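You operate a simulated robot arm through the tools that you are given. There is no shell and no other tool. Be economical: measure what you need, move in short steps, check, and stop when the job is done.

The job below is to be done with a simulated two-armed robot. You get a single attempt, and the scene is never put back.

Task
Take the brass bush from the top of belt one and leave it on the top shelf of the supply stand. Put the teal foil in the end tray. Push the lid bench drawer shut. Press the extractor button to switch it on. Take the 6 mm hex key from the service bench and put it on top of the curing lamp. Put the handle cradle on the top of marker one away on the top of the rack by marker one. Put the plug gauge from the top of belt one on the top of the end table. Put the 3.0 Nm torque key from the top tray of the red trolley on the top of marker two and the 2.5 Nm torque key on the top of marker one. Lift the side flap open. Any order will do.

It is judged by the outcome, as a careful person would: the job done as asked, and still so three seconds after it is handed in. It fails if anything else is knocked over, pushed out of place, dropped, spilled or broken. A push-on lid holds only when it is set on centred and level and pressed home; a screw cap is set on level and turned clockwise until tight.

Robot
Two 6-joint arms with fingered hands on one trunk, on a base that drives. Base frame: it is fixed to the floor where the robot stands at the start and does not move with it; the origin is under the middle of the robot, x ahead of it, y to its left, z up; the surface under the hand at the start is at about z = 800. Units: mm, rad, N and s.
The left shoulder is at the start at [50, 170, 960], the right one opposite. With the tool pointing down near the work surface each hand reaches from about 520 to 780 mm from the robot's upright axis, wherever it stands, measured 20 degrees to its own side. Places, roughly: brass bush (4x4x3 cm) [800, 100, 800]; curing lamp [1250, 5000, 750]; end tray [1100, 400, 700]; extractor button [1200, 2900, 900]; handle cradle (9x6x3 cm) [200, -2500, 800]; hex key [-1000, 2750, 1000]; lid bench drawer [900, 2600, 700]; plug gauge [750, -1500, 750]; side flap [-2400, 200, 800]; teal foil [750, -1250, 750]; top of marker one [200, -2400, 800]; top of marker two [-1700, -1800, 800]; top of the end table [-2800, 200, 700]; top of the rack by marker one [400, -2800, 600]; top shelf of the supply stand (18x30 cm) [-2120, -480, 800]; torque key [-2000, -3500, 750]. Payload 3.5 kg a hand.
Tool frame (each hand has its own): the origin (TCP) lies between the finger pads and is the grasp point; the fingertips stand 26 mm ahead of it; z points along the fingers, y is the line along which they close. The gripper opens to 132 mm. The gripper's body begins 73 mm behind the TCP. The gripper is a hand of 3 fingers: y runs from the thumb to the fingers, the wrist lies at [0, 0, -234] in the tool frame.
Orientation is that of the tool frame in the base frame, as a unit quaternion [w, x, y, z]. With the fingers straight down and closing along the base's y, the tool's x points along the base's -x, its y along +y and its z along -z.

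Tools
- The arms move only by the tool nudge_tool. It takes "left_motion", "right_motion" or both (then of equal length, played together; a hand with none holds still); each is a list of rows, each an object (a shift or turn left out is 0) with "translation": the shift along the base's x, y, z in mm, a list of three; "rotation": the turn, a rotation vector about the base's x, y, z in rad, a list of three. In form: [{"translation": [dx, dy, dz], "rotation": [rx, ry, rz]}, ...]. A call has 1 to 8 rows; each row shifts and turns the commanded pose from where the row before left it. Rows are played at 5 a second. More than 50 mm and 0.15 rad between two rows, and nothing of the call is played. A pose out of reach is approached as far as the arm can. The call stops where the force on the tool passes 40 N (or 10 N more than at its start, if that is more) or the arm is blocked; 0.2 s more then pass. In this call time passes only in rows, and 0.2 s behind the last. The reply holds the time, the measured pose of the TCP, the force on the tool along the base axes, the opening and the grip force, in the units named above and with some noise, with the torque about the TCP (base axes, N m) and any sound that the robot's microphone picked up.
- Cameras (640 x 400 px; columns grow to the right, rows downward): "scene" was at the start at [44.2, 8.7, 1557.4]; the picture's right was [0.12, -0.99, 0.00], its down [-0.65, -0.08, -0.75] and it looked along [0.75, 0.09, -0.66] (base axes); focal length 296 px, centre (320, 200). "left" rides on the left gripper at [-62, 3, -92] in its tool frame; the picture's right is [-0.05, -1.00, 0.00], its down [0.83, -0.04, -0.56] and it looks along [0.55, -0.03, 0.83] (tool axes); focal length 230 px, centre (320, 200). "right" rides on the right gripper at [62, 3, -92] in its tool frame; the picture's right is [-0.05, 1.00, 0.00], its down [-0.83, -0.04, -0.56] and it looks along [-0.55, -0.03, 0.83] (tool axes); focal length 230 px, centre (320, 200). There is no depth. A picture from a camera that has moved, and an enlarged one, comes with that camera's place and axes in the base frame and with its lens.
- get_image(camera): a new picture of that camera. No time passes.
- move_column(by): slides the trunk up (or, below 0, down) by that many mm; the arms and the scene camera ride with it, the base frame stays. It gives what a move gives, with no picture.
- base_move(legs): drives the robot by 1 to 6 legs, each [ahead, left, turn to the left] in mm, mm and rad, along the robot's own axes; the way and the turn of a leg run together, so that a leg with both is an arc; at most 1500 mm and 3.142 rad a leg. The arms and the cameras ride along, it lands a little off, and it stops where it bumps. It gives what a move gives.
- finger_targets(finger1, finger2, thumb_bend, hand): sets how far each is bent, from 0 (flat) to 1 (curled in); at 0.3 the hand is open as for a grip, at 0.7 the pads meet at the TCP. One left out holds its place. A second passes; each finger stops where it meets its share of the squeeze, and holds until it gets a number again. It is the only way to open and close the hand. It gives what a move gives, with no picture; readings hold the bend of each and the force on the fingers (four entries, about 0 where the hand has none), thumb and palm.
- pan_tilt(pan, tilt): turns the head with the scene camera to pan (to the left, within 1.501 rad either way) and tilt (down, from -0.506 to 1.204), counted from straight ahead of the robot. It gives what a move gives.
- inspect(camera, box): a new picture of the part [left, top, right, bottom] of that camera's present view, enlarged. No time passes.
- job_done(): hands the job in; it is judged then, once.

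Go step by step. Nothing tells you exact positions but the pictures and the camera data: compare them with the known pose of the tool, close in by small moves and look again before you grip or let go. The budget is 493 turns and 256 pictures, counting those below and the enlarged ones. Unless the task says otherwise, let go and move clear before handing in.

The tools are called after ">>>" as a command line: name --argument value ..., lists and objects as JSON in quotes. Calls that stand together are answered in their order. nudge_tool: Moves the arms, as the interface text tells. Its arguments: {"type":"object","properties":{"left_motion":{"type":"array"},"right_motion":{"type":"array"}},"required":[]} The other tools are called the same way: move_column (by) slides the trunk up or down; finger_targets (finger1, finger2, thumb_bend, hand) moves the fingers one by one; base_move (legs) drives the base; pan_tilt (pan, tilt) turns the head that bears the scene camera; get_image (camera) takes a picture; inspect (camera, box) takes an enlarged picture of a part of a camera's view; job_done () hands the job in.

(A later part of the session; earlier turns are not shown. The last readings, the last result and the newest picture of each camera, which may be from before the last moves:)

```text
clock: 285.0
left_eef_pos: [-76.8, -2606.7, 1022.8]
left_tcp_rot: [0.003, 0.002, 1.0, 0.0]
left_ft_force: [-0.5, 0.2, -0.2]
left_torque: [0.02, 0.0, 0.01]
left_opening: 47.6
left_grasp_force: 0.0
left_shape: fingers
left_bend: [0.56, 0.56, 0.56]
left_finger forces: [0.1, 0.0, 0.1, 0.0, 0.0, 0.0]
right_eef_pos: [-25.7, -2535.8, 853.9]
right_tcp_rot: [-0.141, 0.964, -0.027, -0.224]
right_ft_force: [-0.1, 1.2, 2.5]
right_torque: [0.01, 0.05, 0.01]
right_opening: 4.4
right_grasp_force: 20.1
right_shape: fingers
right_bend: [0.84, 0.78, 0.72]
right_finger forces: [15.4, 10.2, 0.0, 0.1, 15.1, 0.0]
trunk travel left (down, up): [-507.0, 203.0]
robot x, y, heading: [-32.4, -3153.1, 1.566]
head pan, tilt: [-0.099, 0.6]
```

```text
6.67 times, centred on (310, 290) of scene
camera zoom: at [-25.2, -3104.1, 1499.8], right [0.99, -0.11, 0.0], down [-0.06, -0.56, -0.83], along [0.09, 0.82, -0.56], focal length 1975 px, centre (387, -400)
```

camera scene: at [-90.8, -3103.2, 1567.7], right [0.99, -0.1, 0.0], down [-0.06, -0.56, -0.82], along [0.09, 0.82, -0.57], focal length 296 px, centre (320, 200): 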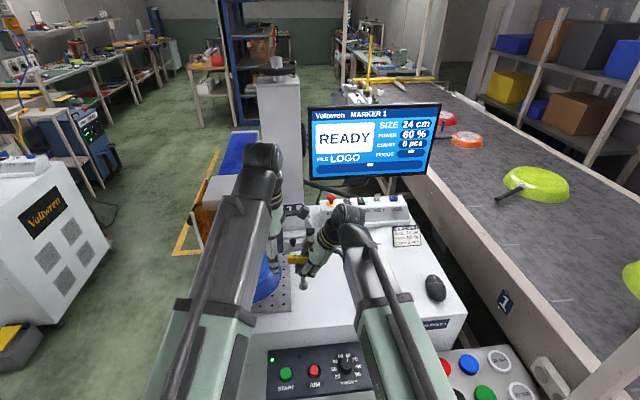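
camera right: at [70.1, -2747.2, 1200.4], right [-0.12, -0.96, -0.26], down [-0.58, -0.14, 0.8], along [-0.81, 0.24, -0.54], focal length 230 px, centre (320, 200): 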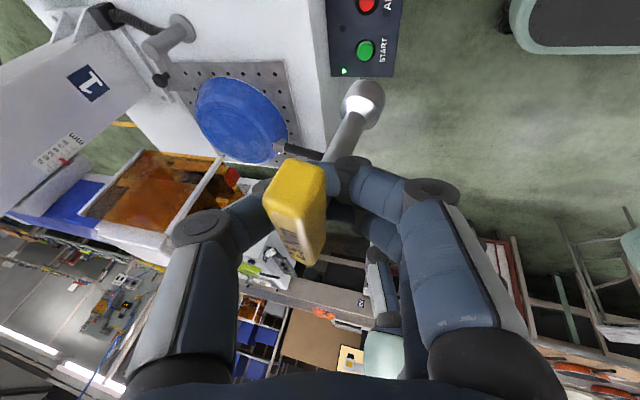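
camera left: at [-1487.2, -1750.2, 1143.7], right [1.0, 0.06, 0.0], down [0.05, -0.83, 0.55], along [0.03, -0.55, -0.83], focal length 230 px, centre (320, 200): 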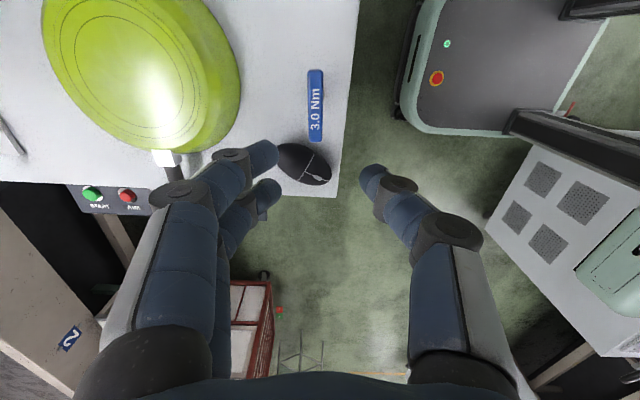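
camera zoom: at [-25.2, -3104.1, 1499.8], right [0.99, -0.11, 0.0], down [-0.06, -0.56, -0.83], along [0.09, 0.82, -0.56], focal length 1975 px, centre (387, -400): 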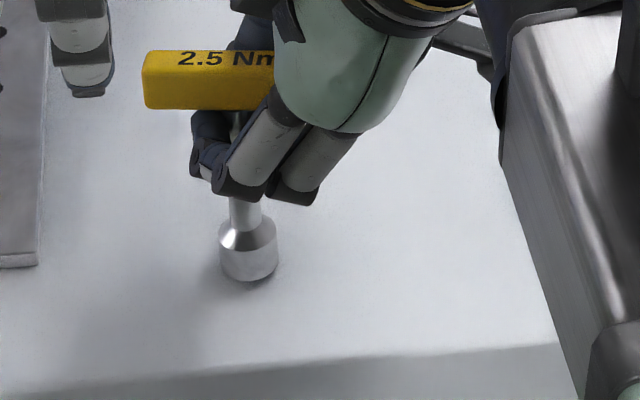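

Contact has begun. I press a little more so the foot seats flat, then release gradually.

>>> move_column --by -3

>>> finger_targets --hand "right" --finger1 0.74 --finger2 0.72 --thumb_bend 0.69

>>> inspect --camera "scene" --box '[270, 250, 350, 330]'

```text
clock: 285.6
left_eef_pos: [-78.1, -2606.2, 1020.0]
left_tcp_rot: [0.002, 0.002, 1.0, 0.0]
left_ft_force: [-0.3, 0.5, 1.4]
left_torque: [0.01, 0.03, 0.01]
left_opening: 48.0
left_grasp_force: 0.0
left_shape: fingers
left_bend: [0.56, 0.56, 0.56]
left_finger forces: [0.0, 0.0, 0.1, 0.0, 0.0, 0.0]
right_eef_pos: [-26.0, -2535.8, 849.9]
right_tcp_rot: [-0.142, 0.964, -0.026, -0.224]
right_ft_force: [-0.4, 0.9, 11.0]
right_torque: [0.08, 0.08, 0.01]
right_opening: 5.2
right_grasp_force: 23.5
right_shape: fingers
right_bend: [0.84, 0.79, 0.72]
right_finger forces: [16.5, 13.1, 0.0, 0.0, 17.2, 0.0]
trunk travel left (down, up): [-504.0, 206.0]
robot x, y, heading: [-35.7, -3149.1, 1.568]
head pan, tilt: [-0.099, 0.6]
```

```text
clock: 286.6
left_eef_pos: [-77.0, -2605.3, 1019.4]
left_tcp_rot: [0.003, 0.002, 1.0, 0.0]
left_ft_force: [0.3, -0.1, 0.1]
left_torque: [0.03, -0.02, 0.0]
left_opening: 48.2
left_grasp_force: 0.0
left_shape: fingers
left_bend: [0.56, 0.56, 0.56]
left_finger forces: [0.1, 0.0, 0.0, 0.0, 0.0, 0.0]
right_eef_pos: [-26.0, -2536.1, 848.8]
right_tcp_rot: [-0.141, 0.964, -0.027, -0.225]
right_ft_force: [0.1, 0.3, 5.2]
right_torque: [0.01, 0.04, 0.0]
right_opening: 2.4
right_grasp_force: 11.2
right_shape: fingers
right_bend: [0.78, 0.72, 0.68]
right_finger forces: [13.4, 8.1, 0.0, 0.0, 0.5, 0.0]
trunk travel left (down, up): [-504.0, 206.0]
robot x, y, heading: [-38.4, -3149.1, 1.561]
head pan, tilt: [-0.099, 0.6]
```

```text
5.00 times, centred on (310, 290) of scene
camera zoom: at [-25.2, -3104.4, 1496.7], right [0.99, -0.11, 0.0], down [-0.06, -0.56, -0.83], along [0.09, 0.82, -0.56], focal length 1481 px, centre (370, -250)
```

zoom: 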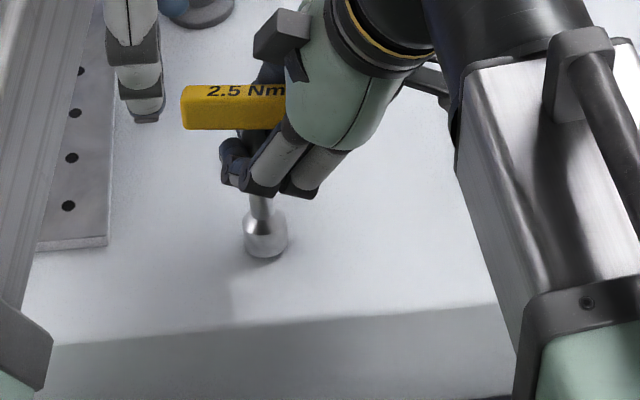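

>>> finger_targets --hand "right" --finger1 0.66 --finger2 0.65 --thumb_bend 0.65

>>> inspect --camera "scene" --box '[270, 250, 350, 330]'

>>> get_image --camera "right"

```text
clock: 287.6
left_eef_pos: [-75.7, -2605.4, 1019.6]
left_tcp_rot: [0.003, 0.002, 1.0, 0.0]
left_ft_force: [0.2, -0.7, -0.1]
left_torque: [-0.01, 0.01, -0.03]
left_opening: 47.6
left_grasp_force: 0.0
left_shape: fingers
left_bend: [0.56, 0.56, 0.56]
left_finger forces: [0.0, 0.0, 0.0, 0.0, 0.0, 0.0]
right_eef_pos: [-25.1, -2535.0, 849.9]
right_tcp_rot: [-0.141, 0.964, -0.027, -0.224]
right_ft_force: [1.5, 0.9, 7.4]
right_torque: [-0.03, 0.03, -0.05]
right_opening: 8.2
right_grasp_force: 10.1
right_shape: fingers
right_bend: [0.71, 0.63, 0.65]
right_finger forces: [10.3, 8.3, 0.1, 0.0, 0.0, 0.0]
trunk travel left (down, up): [-504.0, 206.0]
robot x, y, heading: [-35.6, -3146.8, 1.563]
head pan, tilt: [-0.099, 0.6]
```

```text
5.00 times, centred on (310, 290) of scene
camera zoom: at [-25.1, -3104.5, 1496.7], right [0.99, -0.11, 0.0], down [-0.06, -0.56, -0.83], along [0.09, 0.82, -0.56], focal length 1481 px, centre (370, -250)
```

zoom: 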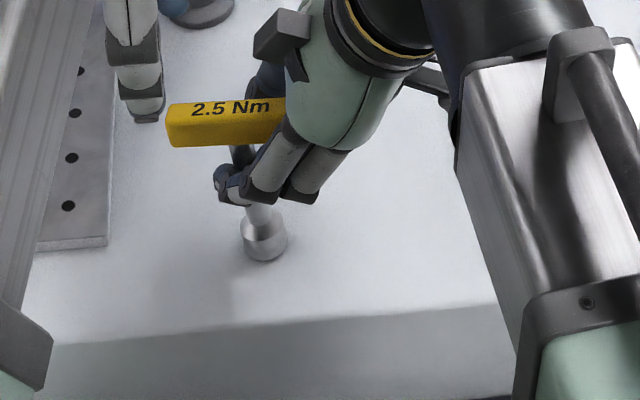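

```text
100 pictures are left
camera right: at [68.3, -2565.0, 900.4], right [-0.16, -0.96, -0.24], down [-0.5, -0.13, 0.85], along [-0.85, 0.26, -0.46], focal length 230 px, centre (320, 200)
```

right: 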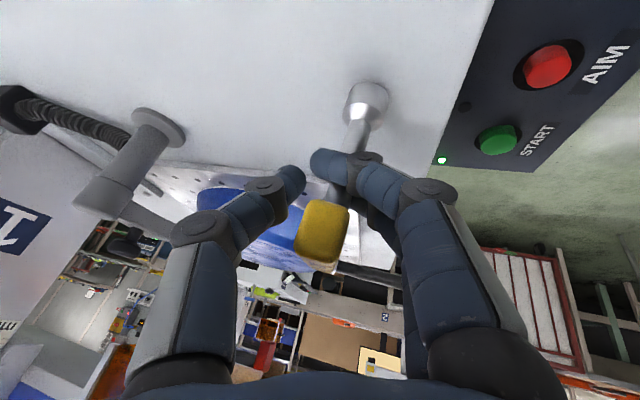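

The key is caught between the right fingers and leaning. I re-squeeze to hold it, then use the free left hand to take it by the exposed end of the bar.

>>> finger_targets --hand "right" --finger1 0.78 --finger2 0.76 --thumb_bend 0.74

>>> inspect --camera "scene" --box '[250, 220, 370, 320]'

>>> get_image --camera "left"

```text
clock: 288.6
left_eef_pos: [-76.1, -2606.6, 1019.1]
left_tcp_rot: [0.004, 0.002, 1.0, 0.0]
left_ft_force: [0.2, -0.9, 0.1]
left_torque: [0.03, -0.01, 0.02]
left_opening: 47.6
left_grasp_force: 0.0
left_shape: fingers
left_bend: [0.56, 0.56, 0.56]
left_finger forces: [0.1, 0.0, 0.0, 0.0, 0.0, 0.0]
right_eef_pos: [-25.9, -2535.4, 849.4]
right_tcp_rot: [-0.14, 0.964, -0.027, -0.224]
right_ft_force: [0.3, 0.2, -2.8]
right_torque: [0.03, -0.04, -0.01]
right_opening: 0.0
right_grasp_force: 15.0
right_shape: fingers
right_bend: [0.77, 0.72, 0.71]
right_finger forces: [12.2, 9.7, 0.0, 0.0, 7.5, 0.0]
trunk travel left (down, up): [-504.0, 206.0]
robot x, y, heading: [-31.3, -3152.6, 1.562]
head pan, tilt: [-0.099, 0.6]
```

```text
4.00 times, centred on (310, 270) of scene
camera zoom: at [-25.2, -3103.8, 1496.7], right [0.99, -0.11, 0.0], down [-0.06, -0.56, -0.82], along [0.09, 0.82, -0.57], focal length 1185 px, centre (360, -80)
```

zoom: 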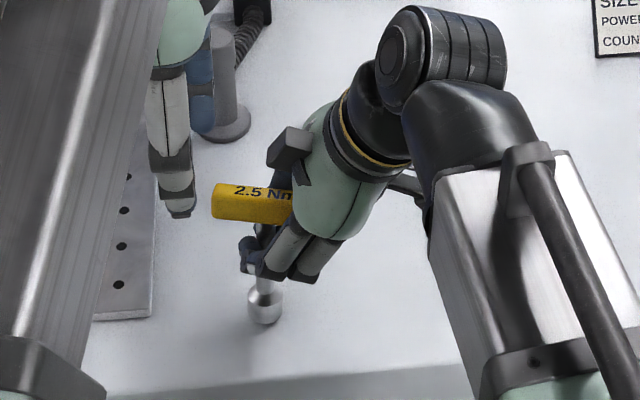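

```text
98 pictures are left
camera left: at [-16.3, -2603.3, 1112.4], right [0.05, -1.0, 0.0], down [-0.83, -0.04, 0.55], along [-0.55, -0.03, -0.84], focal length 230 px, centre (320, 200)
```

left: 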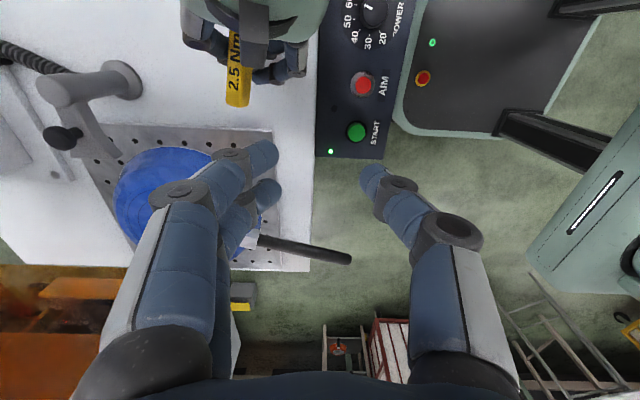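

The bar seems to pass outside finger 1 and inside finger 2. The key is nearly upright now, so I try releasing by opening only finger 2 first.

>>> finger_targets --hand "right" --finger1 0.77 --finger2 0.55 --thumb_bend 0.71

>>> inspect --camera "scene" --box '[250, 220, 370, 320]'

>>> inspect --camera "right" --box '[230, 60, 450, 290]'

```text
clock: 289.6
left_eef_pos: [-76.4, -2606.0, 1021.2]
left_tcp_rot: [0.003, 0.003, 1.0, 0.0]
left_ft_force: [-0.2, 0.7, 0.1]
left_torque: [0.03, -0.01, 0.0]
left_opening: 47.9
left_grasp_force: 0.1
left_shape: fingers
left_bend: [0.56, 0.56, 0.56]
left_finger forces: [0.1, 0.1, 0.0, 0.1, 0.0, 0.0]
right_eef_pos: [-25.3, -2534.9, 849.8]
right_tcp_rot: [-0.14, 0.964, -0.027, -0.224]
right_ft_force: [0.1, -0.2, 0.1]
right_torque: [-0.02, -0.01, 0.02]
right_opening: 0.3
right_grasp_force: 0.1
right_shape: fingers
right_bend: [0.76, 0.55, 0.7]
right_finger forces: [0.1, 0.0, 0.0, 0.1, 0.0, 0.1]
trunk travel left (down, up): [-504.0, 206.0]
robot x, y, heading: [-35.9, -3153.6, 1.563]
head pan, tilt: [-0.099, 0.6]
```

```text
4.00 times, centred on (310, 270) of scene
camera zoom: at [-25.2, -3104.0, 1496.7], right [0.99, -0.11, 0.0], down [-0.06, -0.56, -0.83], along [0.09, 0.82, -0.56], focal length 1185 px, centre (360, -80)
```

zoom: 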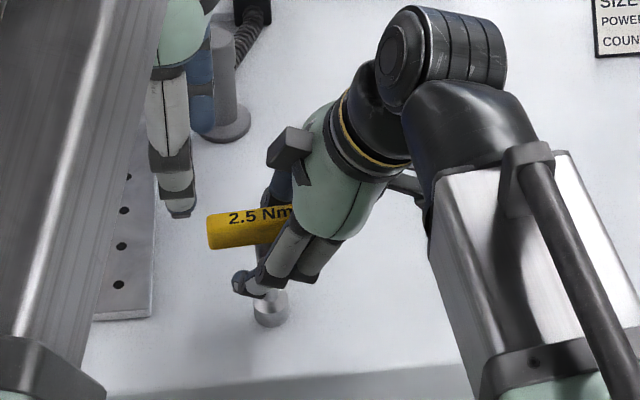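

```text
1.74 times, centred on (340, 175) of right
camera zoom: at [68.3, -2564.7, 900.0], right [-0.16, -0.96, -0.24], down [-0.5, -0.12, 0.85], along [-0.85, 0.26, -0.46], focal length 400 px, centre (285, 244)
```

zoom: 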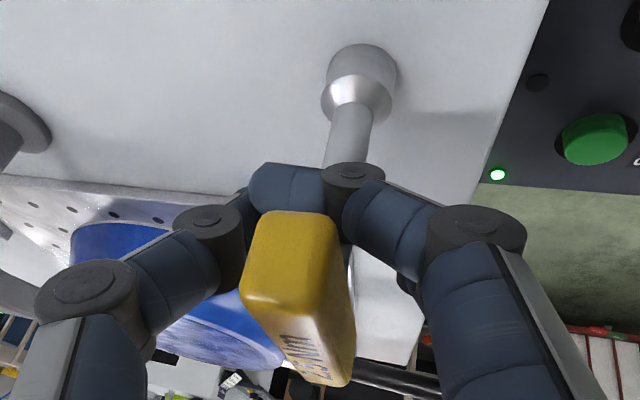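

The forces are zero and the key stands free. I open finger 1 and the thumb too.

>>> finger_targets --hand "right" --finger1 0.62 --thumb_bend 0.62

>>> inspect --camera "scene" --box '[250, 220, 370, 320]'

>>> inspect --camera "right" --box '[230, 60, 450, 290]'

```text
clock: 290.6
left_eef_pos: [-77.1, -2605.9, 1019.5]
left_tcp_rot: [0.002, 0.003, 1.0, 0.0]
left_ft_force: [0.1, -0.3, 0.1]
left_torque: [0.01, 0.0, -0.01]
left_opening: 47.7
left_grasp_force: 0.0
left_shape: fingers
left_bend: [0.56, 0.56, 0.56]
left_finger forces: [0.0, 0.0, 0.0, 0.0, 0.0, 0.1]
right_eef_pos: [-26.4, -2535.8, 849.8]
right_tcp_rot: [-0.14, 0.964, -0.026, -0.224]
right_ft_force: [0.8, 0.6, 0.6]
right_torque: [-0.01, 0.01, -0.01]
right_opening: 24.4
right_grasp_force: 2.2
right_shape: fingers
right_bend: [0.65, 0.54, 0.62]
right_finger forces: [2.5, 1.9, 0.0, 0.0, 0.0, 0.0]
trunk travel left (down, up): [-504.0, 206.0]
robot x, y, heading: [-33.8, -3150.5, 1.566]
head pan, tilt: [-0.099, 0.6]
```

```text
4.00 times, centred on (310, 270) of scene
camera zoom: at [-25.2, -3104.0, 1496.7], right [0.99, -0.11, 0.0], down [-0.06, -0.56, -0.83], along [0.09, 0.82, -0.56], focal length 1185 px, centre (360, -80)
```

zoom: 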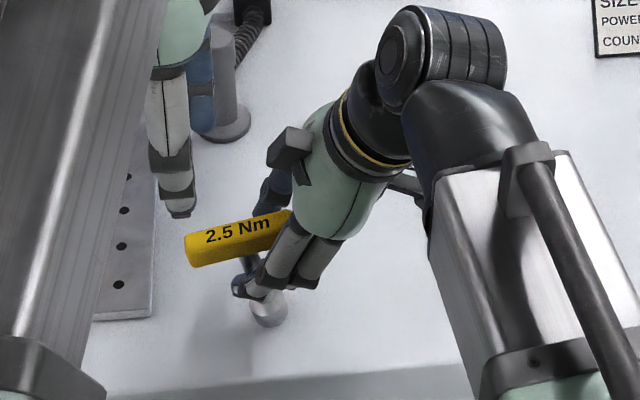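

```text
1.74 times, centred on (340, 175) of right
camera zoom: at [68.3, -2564.7, 900.0], right [-0.16, -0.96, -0.24], down [-0.5, -0.13, 0.85], along [-0.85, 0.26, -0.46], focal length 400 px, centre (285, 244)
```

zoom: 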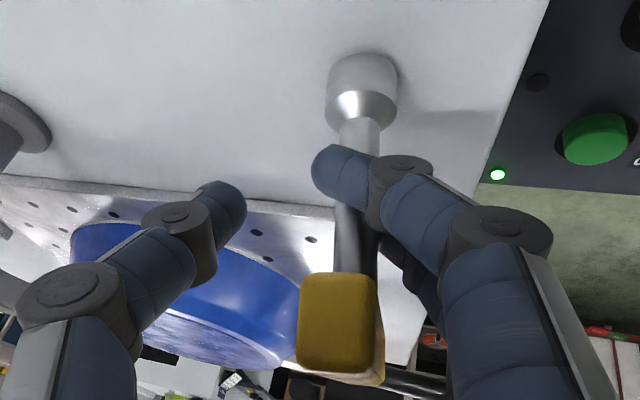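

Opening finger 1 tilts the key. I return finger 1, then open only the thumb and finger 2 wide, and check that it stands.

>>> finger_targets --hand "right" --finger1 0.76 --finger2 0.48 --thumb_bend 0.5

>>> inspect --camera "scene" --box '[250, 220, 370, 320]'

>>> inspect --camera "right" --box '[230, 60, 450, 290]'

```text
clock: 291.6
left_eef_pos: [-76.3, -2606.4, 1019.4]
left_tcp_rot: [0.002, 0.003, 1.0, -0.001]
left_ft_force: [0.3, -0.2, -0.1]
left_torque: [0.01, 0.0, 0.0]
left_opening: 47.7
left_grasp_force: 0.0
left_shape: fingers
left_bend: [0.56, 0.56, 0.56]
left_finger forces: [0.1, 0.0, 0.0, 0.0, 0.0, 0.0]
right_eef_pos: [-26.6, -2535.2, 850.1]
right_tcp_rot: [-0.139, 0.964, -0.027, -0.224]
right_ft_force: [-0.5, -0.3, 0.8]
right_torque: [0.0, -0.02, -0.01]
right_opening: 27.6
right_grasp_force: 0.3
right_shape: fingers
right_bend: [0.76, 0.48, 0.5]
right_finger forces: [0.4, 0.1, 0.0, 0.1, 0.1, 0.0]
trunk travel left (down, up): [-504.0, 206.0]
robot x, y, heading: [-34.0, -3147.7, 1.563]
head pan, tilt: [-0.099, 0.6]
```

```text
4.00 times, centred on (310, 270) of scene
camera zoom: at [-25.2, -3104.0, 1496.7], right [0.99, -0.11, 0.0], down [-0.06, -0.56, -0.83], along [0.09, 0.82, -0.56], focal length 1185 px, centre (360, -80)
```

zoom: 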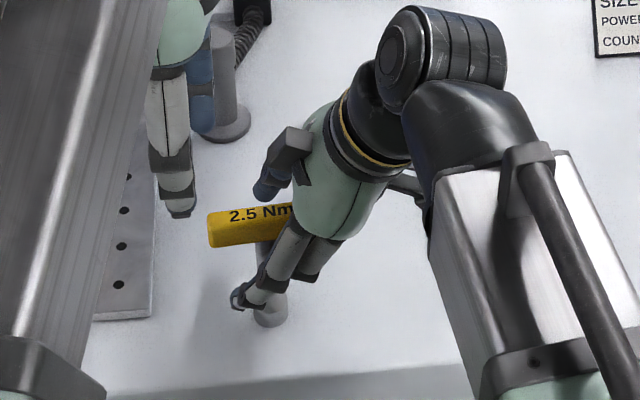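

```text
1.74 times, centred on (340, 175) of right
camera zoom: at [68.3, -2564.7, 900.0], right [-0.16, -0.96, -0.24], down [-0.5, -0.12, 0.85], along [-0.85, 0.26, -0.46], focal length 400 px, centre (285, 244)
```

zoom: 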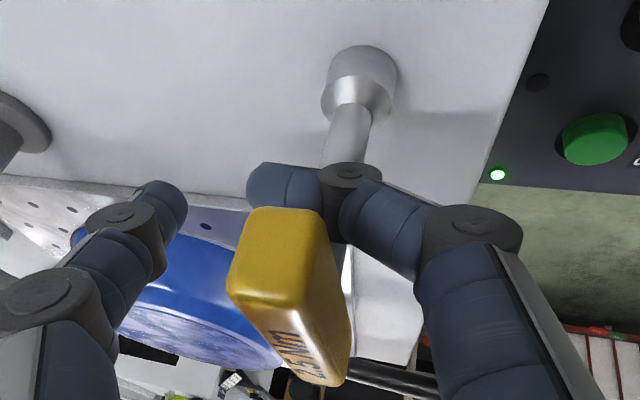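

The key stands almost upright and nearly untouched. I open the thumb wide and withdraw the hand horizontally (-y) so finger 1 slides out from beside the shaft.

>>> finger_targets --hand "right" --thumb_bend 0.2

>>> nudge_tool --right_motion '[{"translation": [1, -6, 0]}, {"translation": [1, -6, 0]}]'

>>> inspect --camera "right" --box '[230, 60, 450, 290]'

```text
clock: 292.6
left_eef_pos: [-78.7, -2605.7, 1020.5]
left_tcp_rot: [0.002, 0.003, 1.0, 0.0]
left_ft_force: [-0.3, 0.6, 0.3]
left_torque: [0.02, -0.02, -0.01]
left_opening: 47.9
left_grasp_force: 0.1
left_shape: fingers
left_bend: [0.56, 0.56, 0.56]
left_finger forces: [0.1, 0.0, 0.0, 0.1, 0.0, 0.0]
right_eef_pos: [-24.9, -2535.1, 847.7]
right_tcp_rot: [-0.14, 0.964, -0.026, -0.224]
right_ft_force: [0.1, -0.2, -0.5]
right_torque: [0.01, 0.02, -0.02]
right_opening: 68.1
right_grasp_force: 0.6
right_shape: fingers
right_bend: [0.76, 0.48, 0.2]
right_finger forces: [0.4, 0.0, 0.0, 0.0, 0.1, 0.0]
trunk travel left (down, up): [-504.0, 206.0]
robot x, y, heading: [-34.7, -3152.0, 1.566]
head pan, tilt: [-0.099, 0.6]
```

```text
clock: 293.2
left_eef_pos: [-76.9, -2605.0, 1020.5]
left_tcp_rot: [0.003, 0.003, 1.0, -0.001]
left_ft_force: [-0.4, 0.1, -0.4]
left_torque: [-0.03, 0.0, 0.02]
left_opening: 47.7
left_grasp_force: 0.1
left_shape: fingers
left_bend: [0.56, 0.56, 0.56]
left_finger forces: [0.1, 0.0, 0.0, 0.1, 0.0, 0.0]
right_eef_pos: [-25.3, -2547.7, 849.3]
right_tcp_rot: [-0.14, 0.964, -0.027, -0.224]
right_ft_force: [1.2, 0.0, -0.1]
right_torque: [-0.04, -0.01, 0.0]
right_opening: 68.2
right_grasp_force: 0.4
right_shape: fingers
right_bend: [0.76, 0.48, 0.2]
right_finger forces: [0.4, 0.0, 0.0, 0.1, 0.0, 0.0]
trunk travel left (down, up): [-504.0, 206.0]
robot x, y, heading: [-34.1, -3149.2, 1.569]
head pan, tilt: [-0.099, 0.6]
```

```text
1.74 times, centred on (340, 175) of right
camera zoom: at [70.0, -2577.0, 900.6], right [-0.16, -0.96, -0.24], down [-0.5, -0.12, 0.85], along [-0.85, 0.26, -0.46], focal length 400 px, centre (285, 244)
```

zoom: 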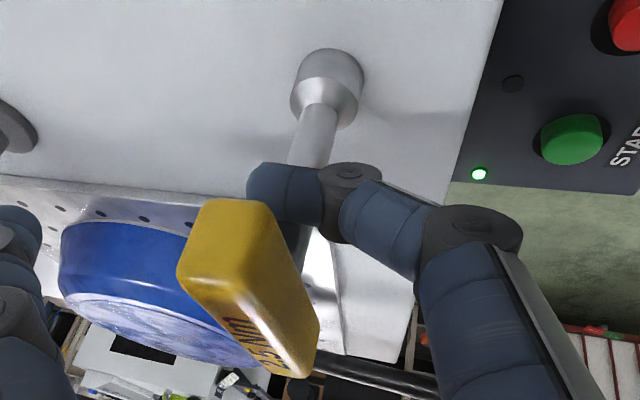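

It stays upright. I continue withdrawing.

>>> nudge_tool --right_motion '[{"translation": [1, -6, 0]}, {"translation": [1, -6, 0]}, {"translation": [1, -6, 0]}]'

>>> inspect --camera "right" --box '[200, 60, 450, 290]'

```text
clock: 294.0
left_eef_pos: [-77.6, -2606.8, 1019.5]
left_tcp_rot: [0.002, 0.003, 1.0, 0.0]
left_ft_force: [0.0, -0.6, 0.5]
left_torque: [0.01, 0.0, -0.01]
left_opening: 47.9
left_grasp_force: 0.1
left_shape: fingers
left_bend: [0.56, 0.56, 0.56]
left_finger forces: [0.0, 0.1, 0.0, 0.0, 0.0, 0.1]
right_eef_pos: [-21.4, -2566.1, 848.9]
right_tcp_rot: [-0.139, 0.964, -0.026, -0.224]
right_ft_force: [-0.3, -0.3, 0.0]
right_torque: [-0.02, 0.02, 0.01]
right_opening: 68.2
right_grasp_force: 0.1
right_shape: fingers
right_bend: [0.76, 0.48, 0.2]
right_finger forces: [0.1, 0.1, 0.0, 0.0, 0.0, 0.1]
trunk travel left (down, up): [-504.0, 206.0]
robot x, y, heading: [-35.6, -3155.7, 1.562]
head pan, tilt: [-0.099, 0.6]
```

```text
1.74 times, centred on (325, 175) of right
camera zoom: at [72.0, -2595.2, 900.4], right [-0.16, -0.96, -0.24], down [-0.5, -0.12, 0.85], along [-0.85, 0.26, -0.46], focal length 400 px, centre (311, 244)
```

zoom: 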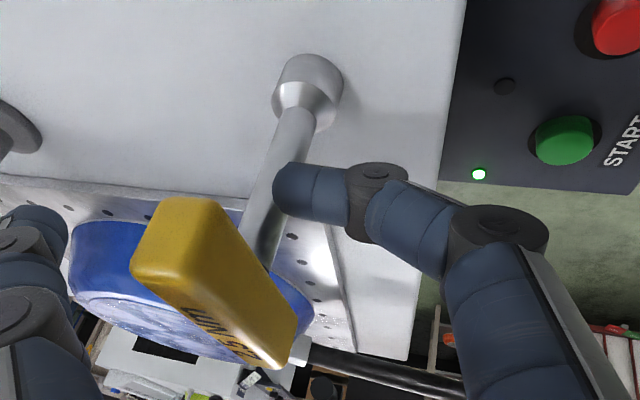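

>>> nudge_tool --right_motion '[{"translation": [2, -6, 0]}, {"translation": [2, -6, 0]}]'

>>> get_image --camera "right"

>>> inspect --camera "scene" --box '[250, 220, 370, 320]'

```text
clock: 294.6
left_eef_pos: [-77.7, -2605.6, 1019.5]
left_tcp_rot: [0.002, 0.002, 1.0, 0.0]
left_ft_force: [0.6, 0.3, 1.1]
left_torque: [-0.02, 0.0, 0.01]
left_opening: 47.9
left_grasp_force: 0.1
left_shape: fingers
left_bend: [0.56, 0.56, 0.56]
left_finger forces: [0.0, 0.0, 0.0, 0.0, 0.0, 0.0]
right_eef_pos: [-17.1, -2579.7, 850.0]
right_tcp_rot: [-0.14, 0.964, -0.028, -0.224]
right_ft_force: [-0.3, 1.1, -0.5]
right_torque: [-0.02, -0.02, 0.02]
right_opening: 68.4
right_grasp_force: 0.0
right_shape: fingers
right_bend: [0.76, 0.48, 0.2]
right_finger forces: [0.0, 0.1, 0.0, 0.0, 0.1, 0.1]
trunk travel left (down, up): [-504.0, 206.0]
robot x, y, heading: [-38.7, -3150.8, 1.561]
head pan, tilt: [-0.099, 0.6]
```

```text
89 pictures are left
camera right: at [76.3, -2607.3, 900.8], right [-0.16, -0.96, -0.23], down [-0.51, -0.12, 0.85], along [-0.85, 0.26, -0.46], focal length 230 px, centre (320, 200)
```

right: 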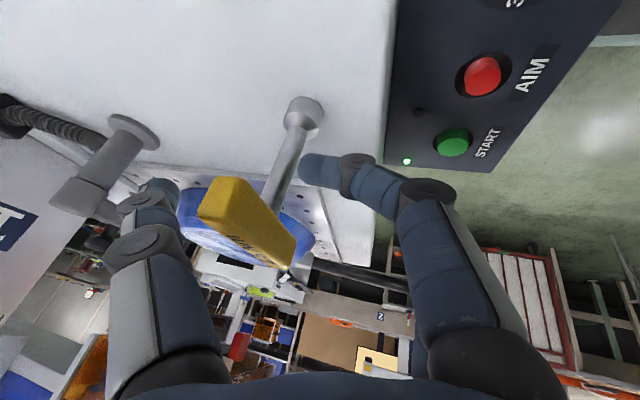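

```text
4.00 times, centred on (310, 270) of scene
camera zoom: at [-25.2, -3104.0, 1496.7], right [0.99, -0.11, 0.0], down [-0.06, -0.56, -0.83], along [0.09, 0.82, -0.56], focal length 1185 px, centre (360, -80)
```

zoom: 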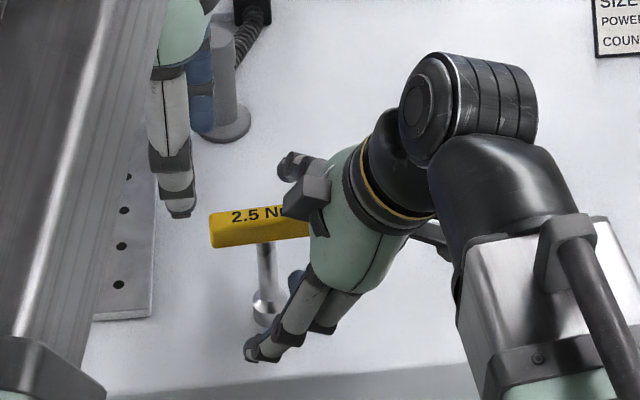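

The key stands free on its own. I raise the hand straight up, then retreat.

>>> nudge_tool --right_motion '[{"translation": [1, 0, 12]}, {"translation": [1, 0, 15]}, {"translation": [1, 0, 20]}, {"translation": [1, 0, 25]}]'

>>> get_image --camera "right"

```text
clock: 295.6
left_eef_pos: [-77.2, -2606.2, 1018.9]
left_tcp_rot: [0.002, 0.002, 1.0, 0.0]
left_ft_force: [0.5, 0.0, -0.9]
left_torque: [0.0, 0.01, 0.0]
left_opening: 47.9
left_grasp_force: 0.0
left_shape: fingers
left_bend: [0.56, 0.56, 0.56]
left_finger forces: [0.0, 0.0, 0.0, 0.0, 0.0, 0.1]
right_eef_pos: [-12.6, -2578.3, 919.6]
right_tcp_rot: [-0.141, 0.964, -0.026, -0.224]
right_ft_force: [0.2, -0.1, -0.3]
right_torque: [-0.01, 0.05, -0.02]
right_opening: 68.2
right_grasp_force: 0.1
right_shape: fingers
right_bend: [0.76, 0.48, 0.2]
right_finger forces: [0.0, 0.1, 0.0, 0.1, 0.0, 0.0]
trunk travel left (down, up): [-504.0, 206.0]
robot x, y, heading: [-37.4, -3152.1, 1.566]
head pan, tilt: [-0.099, 0.6]
```

```text
87 pictures are left
camera right: at [81.4, -2607.0, 971.1], right [-0.16, -0.96, -0.24], down [-0.51, -0.13, 0.85], along [-0.85, 0.26, -0.46], focal length 230 px, centre (320, 200)
```

right: 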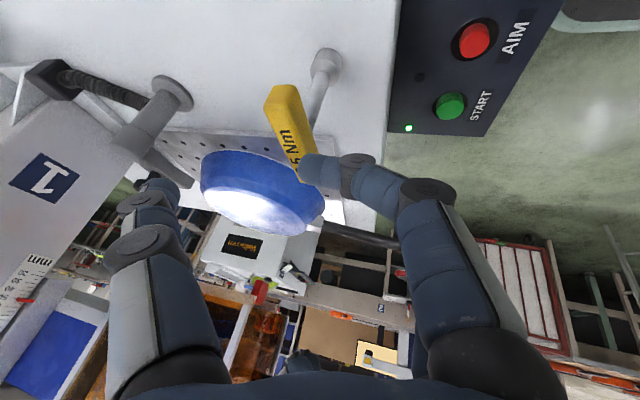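

>>> nudge_tool --right_motion '[{"translation": [2, -5, 30]}, {"translation": [5, -10, 35]}, {"translation": [8, -10, 30]}, {"rotation": [-0.06, -0.1, 0], "translation": [5, -5, 10]}, {"rotation": [-0.07, -0.12, 0]}, {"rotation": [-0.07, -0.12, 0]}, {"rotation": [-0.07, -0.11, 0]}]'

>>> finger_targets --hand "right" --finger1 0.4 --finger2 0.4 --thumb_bend 0.4

>>> get_image --camera "right"

>>> get_image --camera "scene"

```text
clock: 297.1
left_eef_pos: [-82.8, -2603.1, 1019.3]
left_tcp_rot: [-0.001, -0.008, 1.0, 0.002]
left_ft_force: [-5.6, 5.7, -1.1]
left_torque: [-0.64, -0.47, 0.45]
left_opening: 48.1
left_grasp_force: 0.0
left_shape: fingers
left_bend: [0.56, 0.56, 0.56]
left_finger forces: [0.1, 0.1, 0.0, 0.0, 0.0, 0.1]
right_eef_pos: [12.1, -2608.8, 1027.3]
right_tcp_rot: [-0.028, 0.999, -0.028, -0.026]
right_ft_force: [7.3, -5.4, 0.9]
right_torque: [0.59, 0.62, 0.06]
right_opening: 68.5
right_grasp_force: 0.0
right_shape: fingers
right_bend: [0.76, 0.48, 0.2]
right_finger forces: [0.0, 0.0, 0.0, 0.0, 0.0, 0.0]
trunk travel left (down, up): [-504.0, 206.0]
robot x, y, heading: [-36.7, -3152.0, 1.565]
head pan, tilt: [-0.099, 0.6]
stopped in row 7 (left hand): the force on the tool passed its limit at 51 N (the readings are from after the stop); the commanded pose is now the measured one
```

```text
clock: 298.1
left_eef_pos: [-82.1, -2602.4, 1019.7]
left_tcp_rot: [-0.001, -0.008, 1.0, 0.001]
left_ft_force: [-12.3, 11.6, -3.1]
left_torque: [-1.32, -1.06, 0.91]
left_opening: 48.1
left_grasp_force: 0.2
left_shape: fingers
left_bend: [0.56, 0.56, 0.56]
left_finger forces: [0.0, 0.0, 0.0, 0.0, 0.1, 0.0]
right_eef_pos: [9.7, -2609.4, 1026.2]
right_tcp_rot: [-0.028, 0.999, -0.028, -0.027]
right_ft_force: [11.9, -12.5, 3.6]
right_torque: [1.28, 1.29, 0.09]
right_opening: 101.7
right_grasp_force: 0.1
right_shape: fingers
right_bend: [0.4, 0.4, 0.4]
right_finger forces: [0.1, 0.1, 0.1, 0.0, 0.0, 0.0]
trunk travel left (down, up): [-504.0, 206.0]
robot x, y, heading: [-36.7, -3150.8, 1.566]
head pan, tilt: [-0.099, 0.6]
```

```text
86 pictures are left
camera right: at [76.7, -2621.8, 1114.5], right [-0.11, -0.99, -0.05], down [-0.8, 0.05, 0.6], along [-0.59, 0.11, -0.8], focal length 230 px, centre (320, 200)
```

right: 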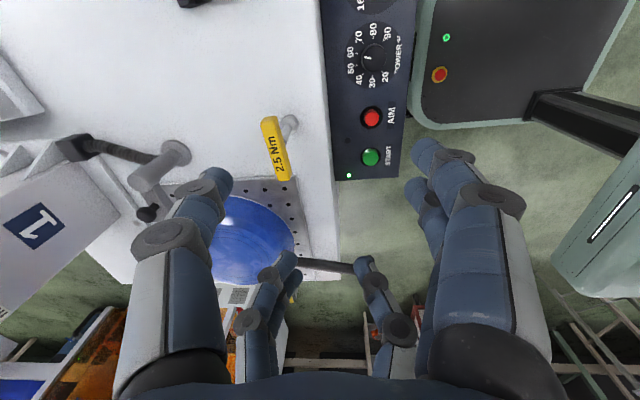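

```text
85 pictures are left
camera scene: at [-25.2, -3104.0, 1496.7], right [0.99, -0.11, 0.0], down [-0.06, -0.56, -0.83], along [0.09, 0.82, -0.56], focal length 296 px, centre (320, 200)
```

scene: 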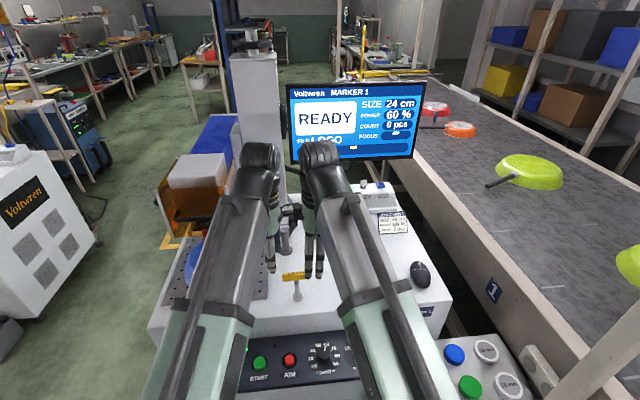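

The hands touched lightly; I separate them. The key stands. Then I move the right hand over the cradle.

>>> nudge_tool --left_motion '[{"translation": [-25, -5, 0]}, {"translation": [-25, -5, 20]}, {}, {}, {}, {}]' --right_motion '[{"translation": [10, 0, 0]}, {"translation": [30, 0, 0], "rotation": [0, -0.03, 0]}, {"translation": [40, 25, 0], "rotation": [0.02, -0.02, 0]}, {"translation": [40, 30, 0]}, {"translation": [30, 38, 0]}, {"translation": [10, 40, 0]}]'

>>> get_image --camera "right"

```text
clock: 299.5
left_eef_pos: [-132.9, -2605.7, 1023.6]
left_tcp_rot: [0.0, -0.008, 1.0, 0.006]
left_ft_force: [0.9, 0.2, -1.1]
left_torque: [0.01, 0.04, -0.01]
left_opening: 47.9
left_grasp_force: 0.1
left_shape: fingers
left_bend: [0.56, 0.56, 0.56]
left_finger forces: [0.0, 0.0, 0.1, 0.0, 0.1, 0.1]
left hand out of reach, approached as far as the arm can: row 2
right_eef_pos: [95.4, -2477.3, 1026.2]
right_tcp_rot: [-0.041, 0.999, -0.034, -0.001]
right_ft_force: [-0.6, -0.6, 0.5]
right_torque: [-0.03, 0.01, 0.01]
right_opening: 101.6
right_grasp_force: 0.0
right_shape: fingers
right_bend: [0.4, 0.4, 0.4]
right_finger forces: [0.0, 0.0, 0.1, 0.0, 0.1, 0.0]
right hand out of reach, approached as far as the arm can: row 4, 5, 6
trunk travel left (down, up): [-504.0, 206.0]
robot x, y, heading: [-34.6, -3149.3, 1.561]
head pan, tilt: [-0.099, 0.6]
```

```text
84 pictures are left
camera right: at [157.7, -2493.6, 1117.2], right [-0.12, -0.99, -0.08], down [-0.83, 0.06, 0.56], along [-0.55, 0.13, -0.82], focal length 230 px, centre (320, 200)
```

right: 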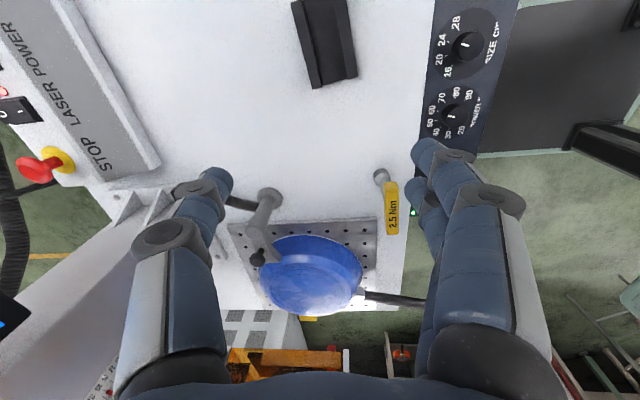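

The cradle is centred near [158, -2473], yawed about 8°. I level and align the hand while lowering, then move over it.

>>> nudge_tool --right_motion '[{"translation": [0, 0, -40], "rotation": [-0.04, 0, 0.05]}, {"translation": [0, 0, -40], "rotation": [-0.04, 0, 0.05]}, {"translation": [20, 0, -35], "rotation": [0, 0, 0.05]}, {"translation": [25, 2, -25], "rotation": [0, 0, 0.05]}, {"translation": [20, 2, -20]}]'

>>> get_image --camera "right"

```text
clock: 300.7
left_eef_pos: [-134.4, -2605.7, 1025.2]
left_tcp_rot: [0.0, -0.006, 1.0, 0.005]
left_ft_force: [-0.3, -0.1, 0.2]
left_torque: [0.02, 0.02, 0.0]
left_opening: 47.8
left_grasp_force: 0.1
left_shape: fingers
left_bend: [0.56, 0.56, 0.56]
left_finger forces: [0.0, 0.0, 0.0, 0.1, 0.1, 0.0]
right_eef_pos: [4.1, -2499.1, 872.7]
right_tcp_rot: [-0.001, 0.999, 0.042, 0.002]
right_ft_force: [-1.0, 0.6, 0.4]
right_torque: [0.01, -0.03, 0.01]
right_opening: 101.7
right_grasp_force: 0.2
right_shape: fingers
right_bend: [0.4, 0.4, 0.4]
right_finger forces: [0.0, 0.1, 0.1, 0.0, 0.0, 0.0]
right hand out of reach, approached as far as the arm can: row 1, 2, 3, 4, 5
trunk travel left (down, up): [-504.0, 206.0]
robot x, y, heading: [-33.7, -3151.6, 1.563]
head pan, tilt: [-0.099, 0.6]
```

```text
83 pictures are left
camera right: at [64.5, -2497.9, 965.3], right [0.03, -1.0, 0.0], down [-0.83, -0.03, 0.55], along [-0.55, -0.02, -0.83], focal length 230 px, centre (320, 200)
```

right: 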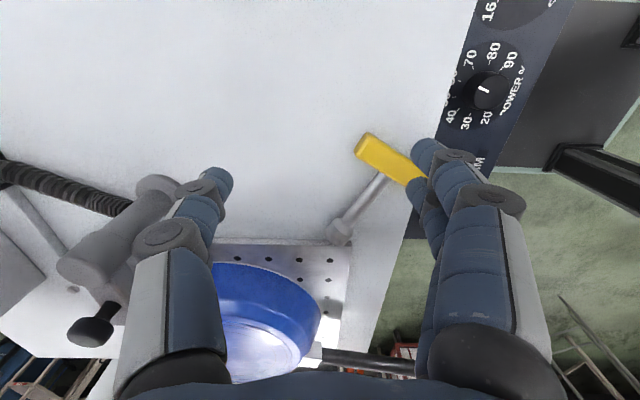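

The arm drifted short of reach and toppled the yellow key; it now lies on marker one's top. I raise the trunk (better reach and clearance) and look.

>>> move_column --by 150

>>> get_image --camera "right"

```text
clock: 302.4
left_eef_pos: [-133.9, -2606.1, 1174.8]
left_tcp_rot: [0.0, -0.007, 1.0, 0.006]
left_ft_force: [0.2, -0.7, -0.6]
left_torque: [-0.03, 0.03, 0.03]
left_opening: 47.9
left_grasp_force: 0.0
left_shape: fingers
left_bend: [0.56, 0.56, 0.56]
left_finger forces: [0.0, 0.1, 0.0, 0.0, 0.1, 0.0]
right_eef_pos: [3.7, -2499.3, 1023.8]
right_tcp_rot: [0.0, 0.999, 0.042, 0.002]
right_ft_force: [0.2, 0.0, -0.1]
right_torque: [-0.01, 0.05, 0.01]
right_opening: 101.4
right_grasp_force: 0.1
right_shape: fingers
right_bend: [0.4, 0.4, 0.4]
right_finger forces: [0.0, 0.0, 0.0, 0.0, 0.1, 0.0]
trunk travel left (down, up): [-654.0, 56.0]
robot x, y, heading: [-33.7, -3149.7, 1.563]
head pan, tilt: [-0.099, 0.6]
```

```text
82 pictures are left
camera right: at [64.8, -2497.5, 1115.7], right [0.03, -1.0, 0.0], down [-0.83, -0.03, 0.55], along [-0.55, -0.02, -0.83], focal length 230 px, centre (320, 200)
```

right: 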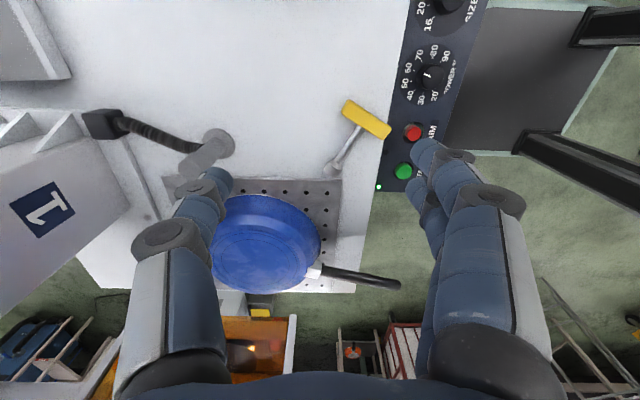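

The key lies on top but with its bar close to the edge, so I'll shift it inward. I move the left hand aside and bring the right hand over the shaft, aligned across it.

>>> nudge_tool --left_motion '[{"translation": [-30, -25, 0]}, {"translation": [-30, -25, 0]}, {"translation": [-20, -20, 0]}, {}]' --right_motion '[{"translation": [-15, -12, -10], "rotation": [0, 0, -0.14]}, {"translation": [-18, -14, -30], "rotation": [0, 0, -0.14]}, {"translation": [-18, -14, -35], "rotation": [0, 0, -0.14]}, {"translation": [-18, -12, -35], "rotation": [0, 0, -0.13]}]'

>>> get_image --camera "right"

```text
clock: 303.4
left_eef_pos: [-213.6, -2661.3, 1147.6]
left_tcp_rot: [0.0, -0.006, 1.0, 0.007]
left_ft_force: [0.5, 0.8, 0.3]
left_torque: [-0.02, -0.02, -0.03]
left_opening: 47.8
left_grasp_force: 0.0
left_shape: fingers
left_bend: [0.56, 0.56, 0.56]
left_finger forces: [0.1, 0.0, 0.1, 0.1, 0.0, 0.0]
left hand out of reach, approached as far as the arm can: row 1, 2, 3
right_eef_pos: [-63.6, -2548.8, 914.4]
right_tcp_rot: [-0.001, 0.973, -0.232, 0.002]
right_ft_force: [-0.1, 0.0, 0.6]
right_torque: [-0.01, 0.01, 0.0]
right_opening: 101.5
right_grasp_force: 0.1
right_shape: fingers
right_bend: [0.4, 0.4, 0.4]
right_finger forces: [0.0, 0.0, 0.0, 0.0, 0.1, 0.0]
trunk travel left (down, up): [-654.0, 56.0]
robot x, y, heading: [-35.7, -3146.9, 1.568]
head pan, tilt: [-0.099, 0.6]
```

```text
81 pictures are left
camera right: at [-10.7, -2579.5, 1006.1], right [-0.5, -0.87, 0.0], down [-0.72, 0.41, 0.55], along [-0.48, 0.27, -0.83], focal length 230 px, centre (320, 200)
```

right: 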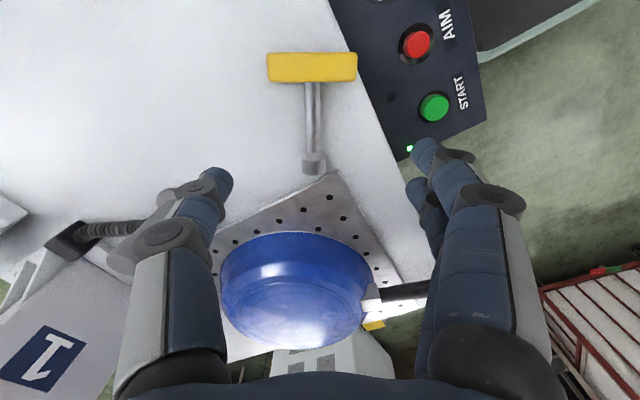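

>>> finger_targets --hand "right" --finger1 0.52 --finger2 0.52 --thumb_bend 0.52

>>> nudge_tool --right_motion '[{"translation": [2, 6, -40]}, {"translation": [0, 0, -40]}, {"translation": [0, 0, -30]}]'

>>> get_image --camera "right"

```text
clock: 304.4
left_eef_pos: [-213.6, -2662.5, 1146.5]
left_tcp_rot: [0.001, -0.007, 1.0, 0.007]
left_ft_force: [-0.7, -0.8, 0.4]
left_torque: [0.03, -0.01, -0.02]
left_opening: 48.1
left_grasp_force: 0.1
left_shape: fingers
left_bend: [0.56, 0.56, 0.56]
left_finger forces: [0.1, 0.1, 0.0, 0.0, 0.0, 0.0]
right_eef_pos: [-63.3, -2547.8, 913.9]
right_tcp_rot: [0.001, 0.973, -0.231, 0.003]
right_ft_force: [1.5, 0.1, -0.1]
right_torque: [0.02, 0.01, 0.01]
right_opening: 61.7
right_grasp_force: 0.1
right_shape: fingers
right_bend: [0.52, 0.52, 0.52]
right_finger forces: [0.1, 0.0, 0.0, 0.0, 0.1, 0.0]
trunk travel left (down, up): [-654.0, 56.0]
robot x, y, heading: [-32.0, -3150.5, 1.559]
head pan, tilt: [-0.099, 0.6]
```

```text
clock: 305.2
left_eef_pos: [-211.8, -2661.9, 1148.1]
left_tcp_rot: [0.0, -0.007, 1.0, 0.006]
left_ft_force: [-0.1, -0.6, 0.2]
left_torque: [0.01, -0.03, 0.06]
left_opening: 47.8
left_grasp_force: 0.1
left_shape: fingers
left_bend: [0.56, 0.56, 0.56]
left_finger forces: [0.1, 0.0, 0.0, 0.1, 0.0, 0.0]
right_eef_pos: [-61.9, -2544.4, 802.9]
right_tcp_rot: [0.001, 0.973, -0.231, 0.003]
right_ft_force: [-0.1, 0.3, -0.3]
right_torque: [0.01, 0.02, 0.0]
right_opening: 61.4
right_grasp_force: 0.1
right_shape: fingers
right_bend: [0.52, 0.52, 0.52]
right_finger forces: [0.0, 0.0, 0.0, 0.0, 0.0, 0.0]
trunk travel left (down, up): [-654.0, 56.0]
robot x, y, heading: [-33.7, -3150.9, 1.566]
head pan, tilt: [-0.099, 0.6]
```

```text
80 pictures are left
camera right: at [-8.8, -2574.8, 895.3], right [-0.49, -0.87, 0.0], down [-0.73, 0.41, 0.55], along [-0.48, 0.27, -0.83], focal length 230 px, centre (320, 200)
```

right: 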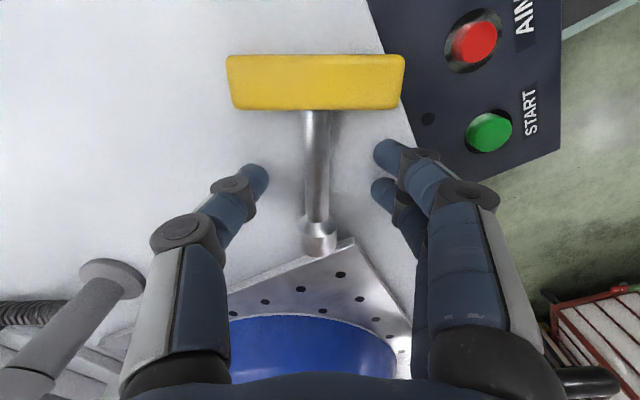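

>>> nudge_tool --right_motion '[{"translation": [0, 0, -15]}, {"translation": [0, 0, -11]}]'

>>> finger_targets --hand "right" --finger1 0.72 --finger2 0.72 --thumb_bend 0.7

>>> get_image --camera "right"

```text
clock: 305.6
left_eef_pos: [-211.7, -2662.5, 1146.6]
left_tcp_rot: [0.001, -0.006, 1.0, 0.006]
left_ft_force: [-0.1, 1.0, -0.5]
left_torque: [-0.03, 0.05, -0.03]
left_opening: 47.9
left_grasp_force: 0.1
left_shape: fingers
left_bend: [0.56, 0.56, 0.56]
left_finger forces: [0.1, 0.1, 0.0, 0.0, 0.0, 0.0]
right_eef_pos: [-61.9, -2542.3, 803.0]
right_tcp_rot: [-0.001, 0.973, -0.231, 0.001]
right_ft_force: [5.5, -4.7, 22.9]
right_torque: [-0.73, 0.12, 0.28]
right_opening: 62.4
right_grasp_force: 10.9
right_shape: fingers
right_bend: [0.52, 0.52, 0.52]
right_finger forces: [8.8, 9.9, 0.0, 0.0, 3.5, 0.0]
trunk travel left (down, up): [-654.0, 56.0]
robot x, y, heading: [-35.0, -3151.5, 1.565]
head pan, tilt: [-0.099, 0.6]
stopped in row 1 (right hand): the force on the tool passed its limit at 53 N (the readings are from after the stop); the commanded pose is now the measured one
```

```text
clock: 306.6
left_eef_pos: [-211.7, -2661.4, 1146.4]
left_tcp_rot: [0.0, -0.007, 1.0, 0.008]
left_ft_force: [-0.7, -0.7, 0.5]
left_torque: [0.02, -0.01, 0.02]
left_opening: 47.9
left_grasp_force: 0.0
left_shape: fingers
left_bend: [0.56, 0.56, 0.56]
left_finger forces: [0.0, 0.0, 0.0, 0.0, 0.0, 0.1]
right_eef_pos: [-63.3, -2542.5, 800.3]
right_tcp_rot: [-0.003, 0.973, -0.231, 0.001]
right_ft_force: [0.1, -0.5, 0.0]
right_torque: [0.01, 0.03, 0.01]
right_opening: 14.4
right_grasp_force: 6.8
right_shape: fingers
right_bend: [0.7, 0.7, 0.68]
right_finger forces: [3.5, 3.3, 0.0, 0.0, 6.3, 0.0]
trunk travel left (down, up): [-654.0, 56.0]
robot x, y, heading: [-36.0, -3151.0, 1.562]
head pan, tilt: [-0.099, 0.6]
```

```text
79 pictures are left
camera right: at [-8.9, -2573.6, 891.8], right [-0.49, -0.87, 0.0], down [-0.72, 0.41, 0.55], along [-0.48, 0.28, -0.83], focal length 230 px, centre (320, 200)
```

right: 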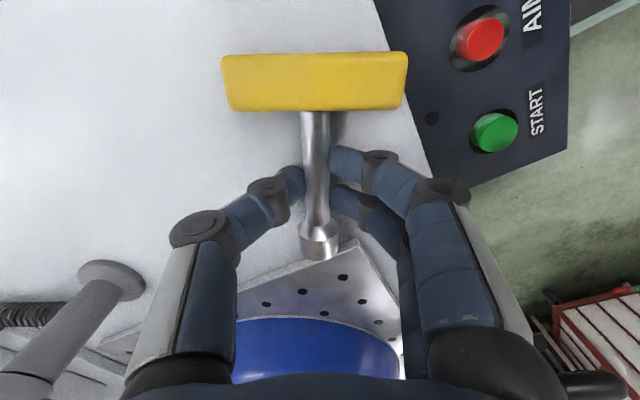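

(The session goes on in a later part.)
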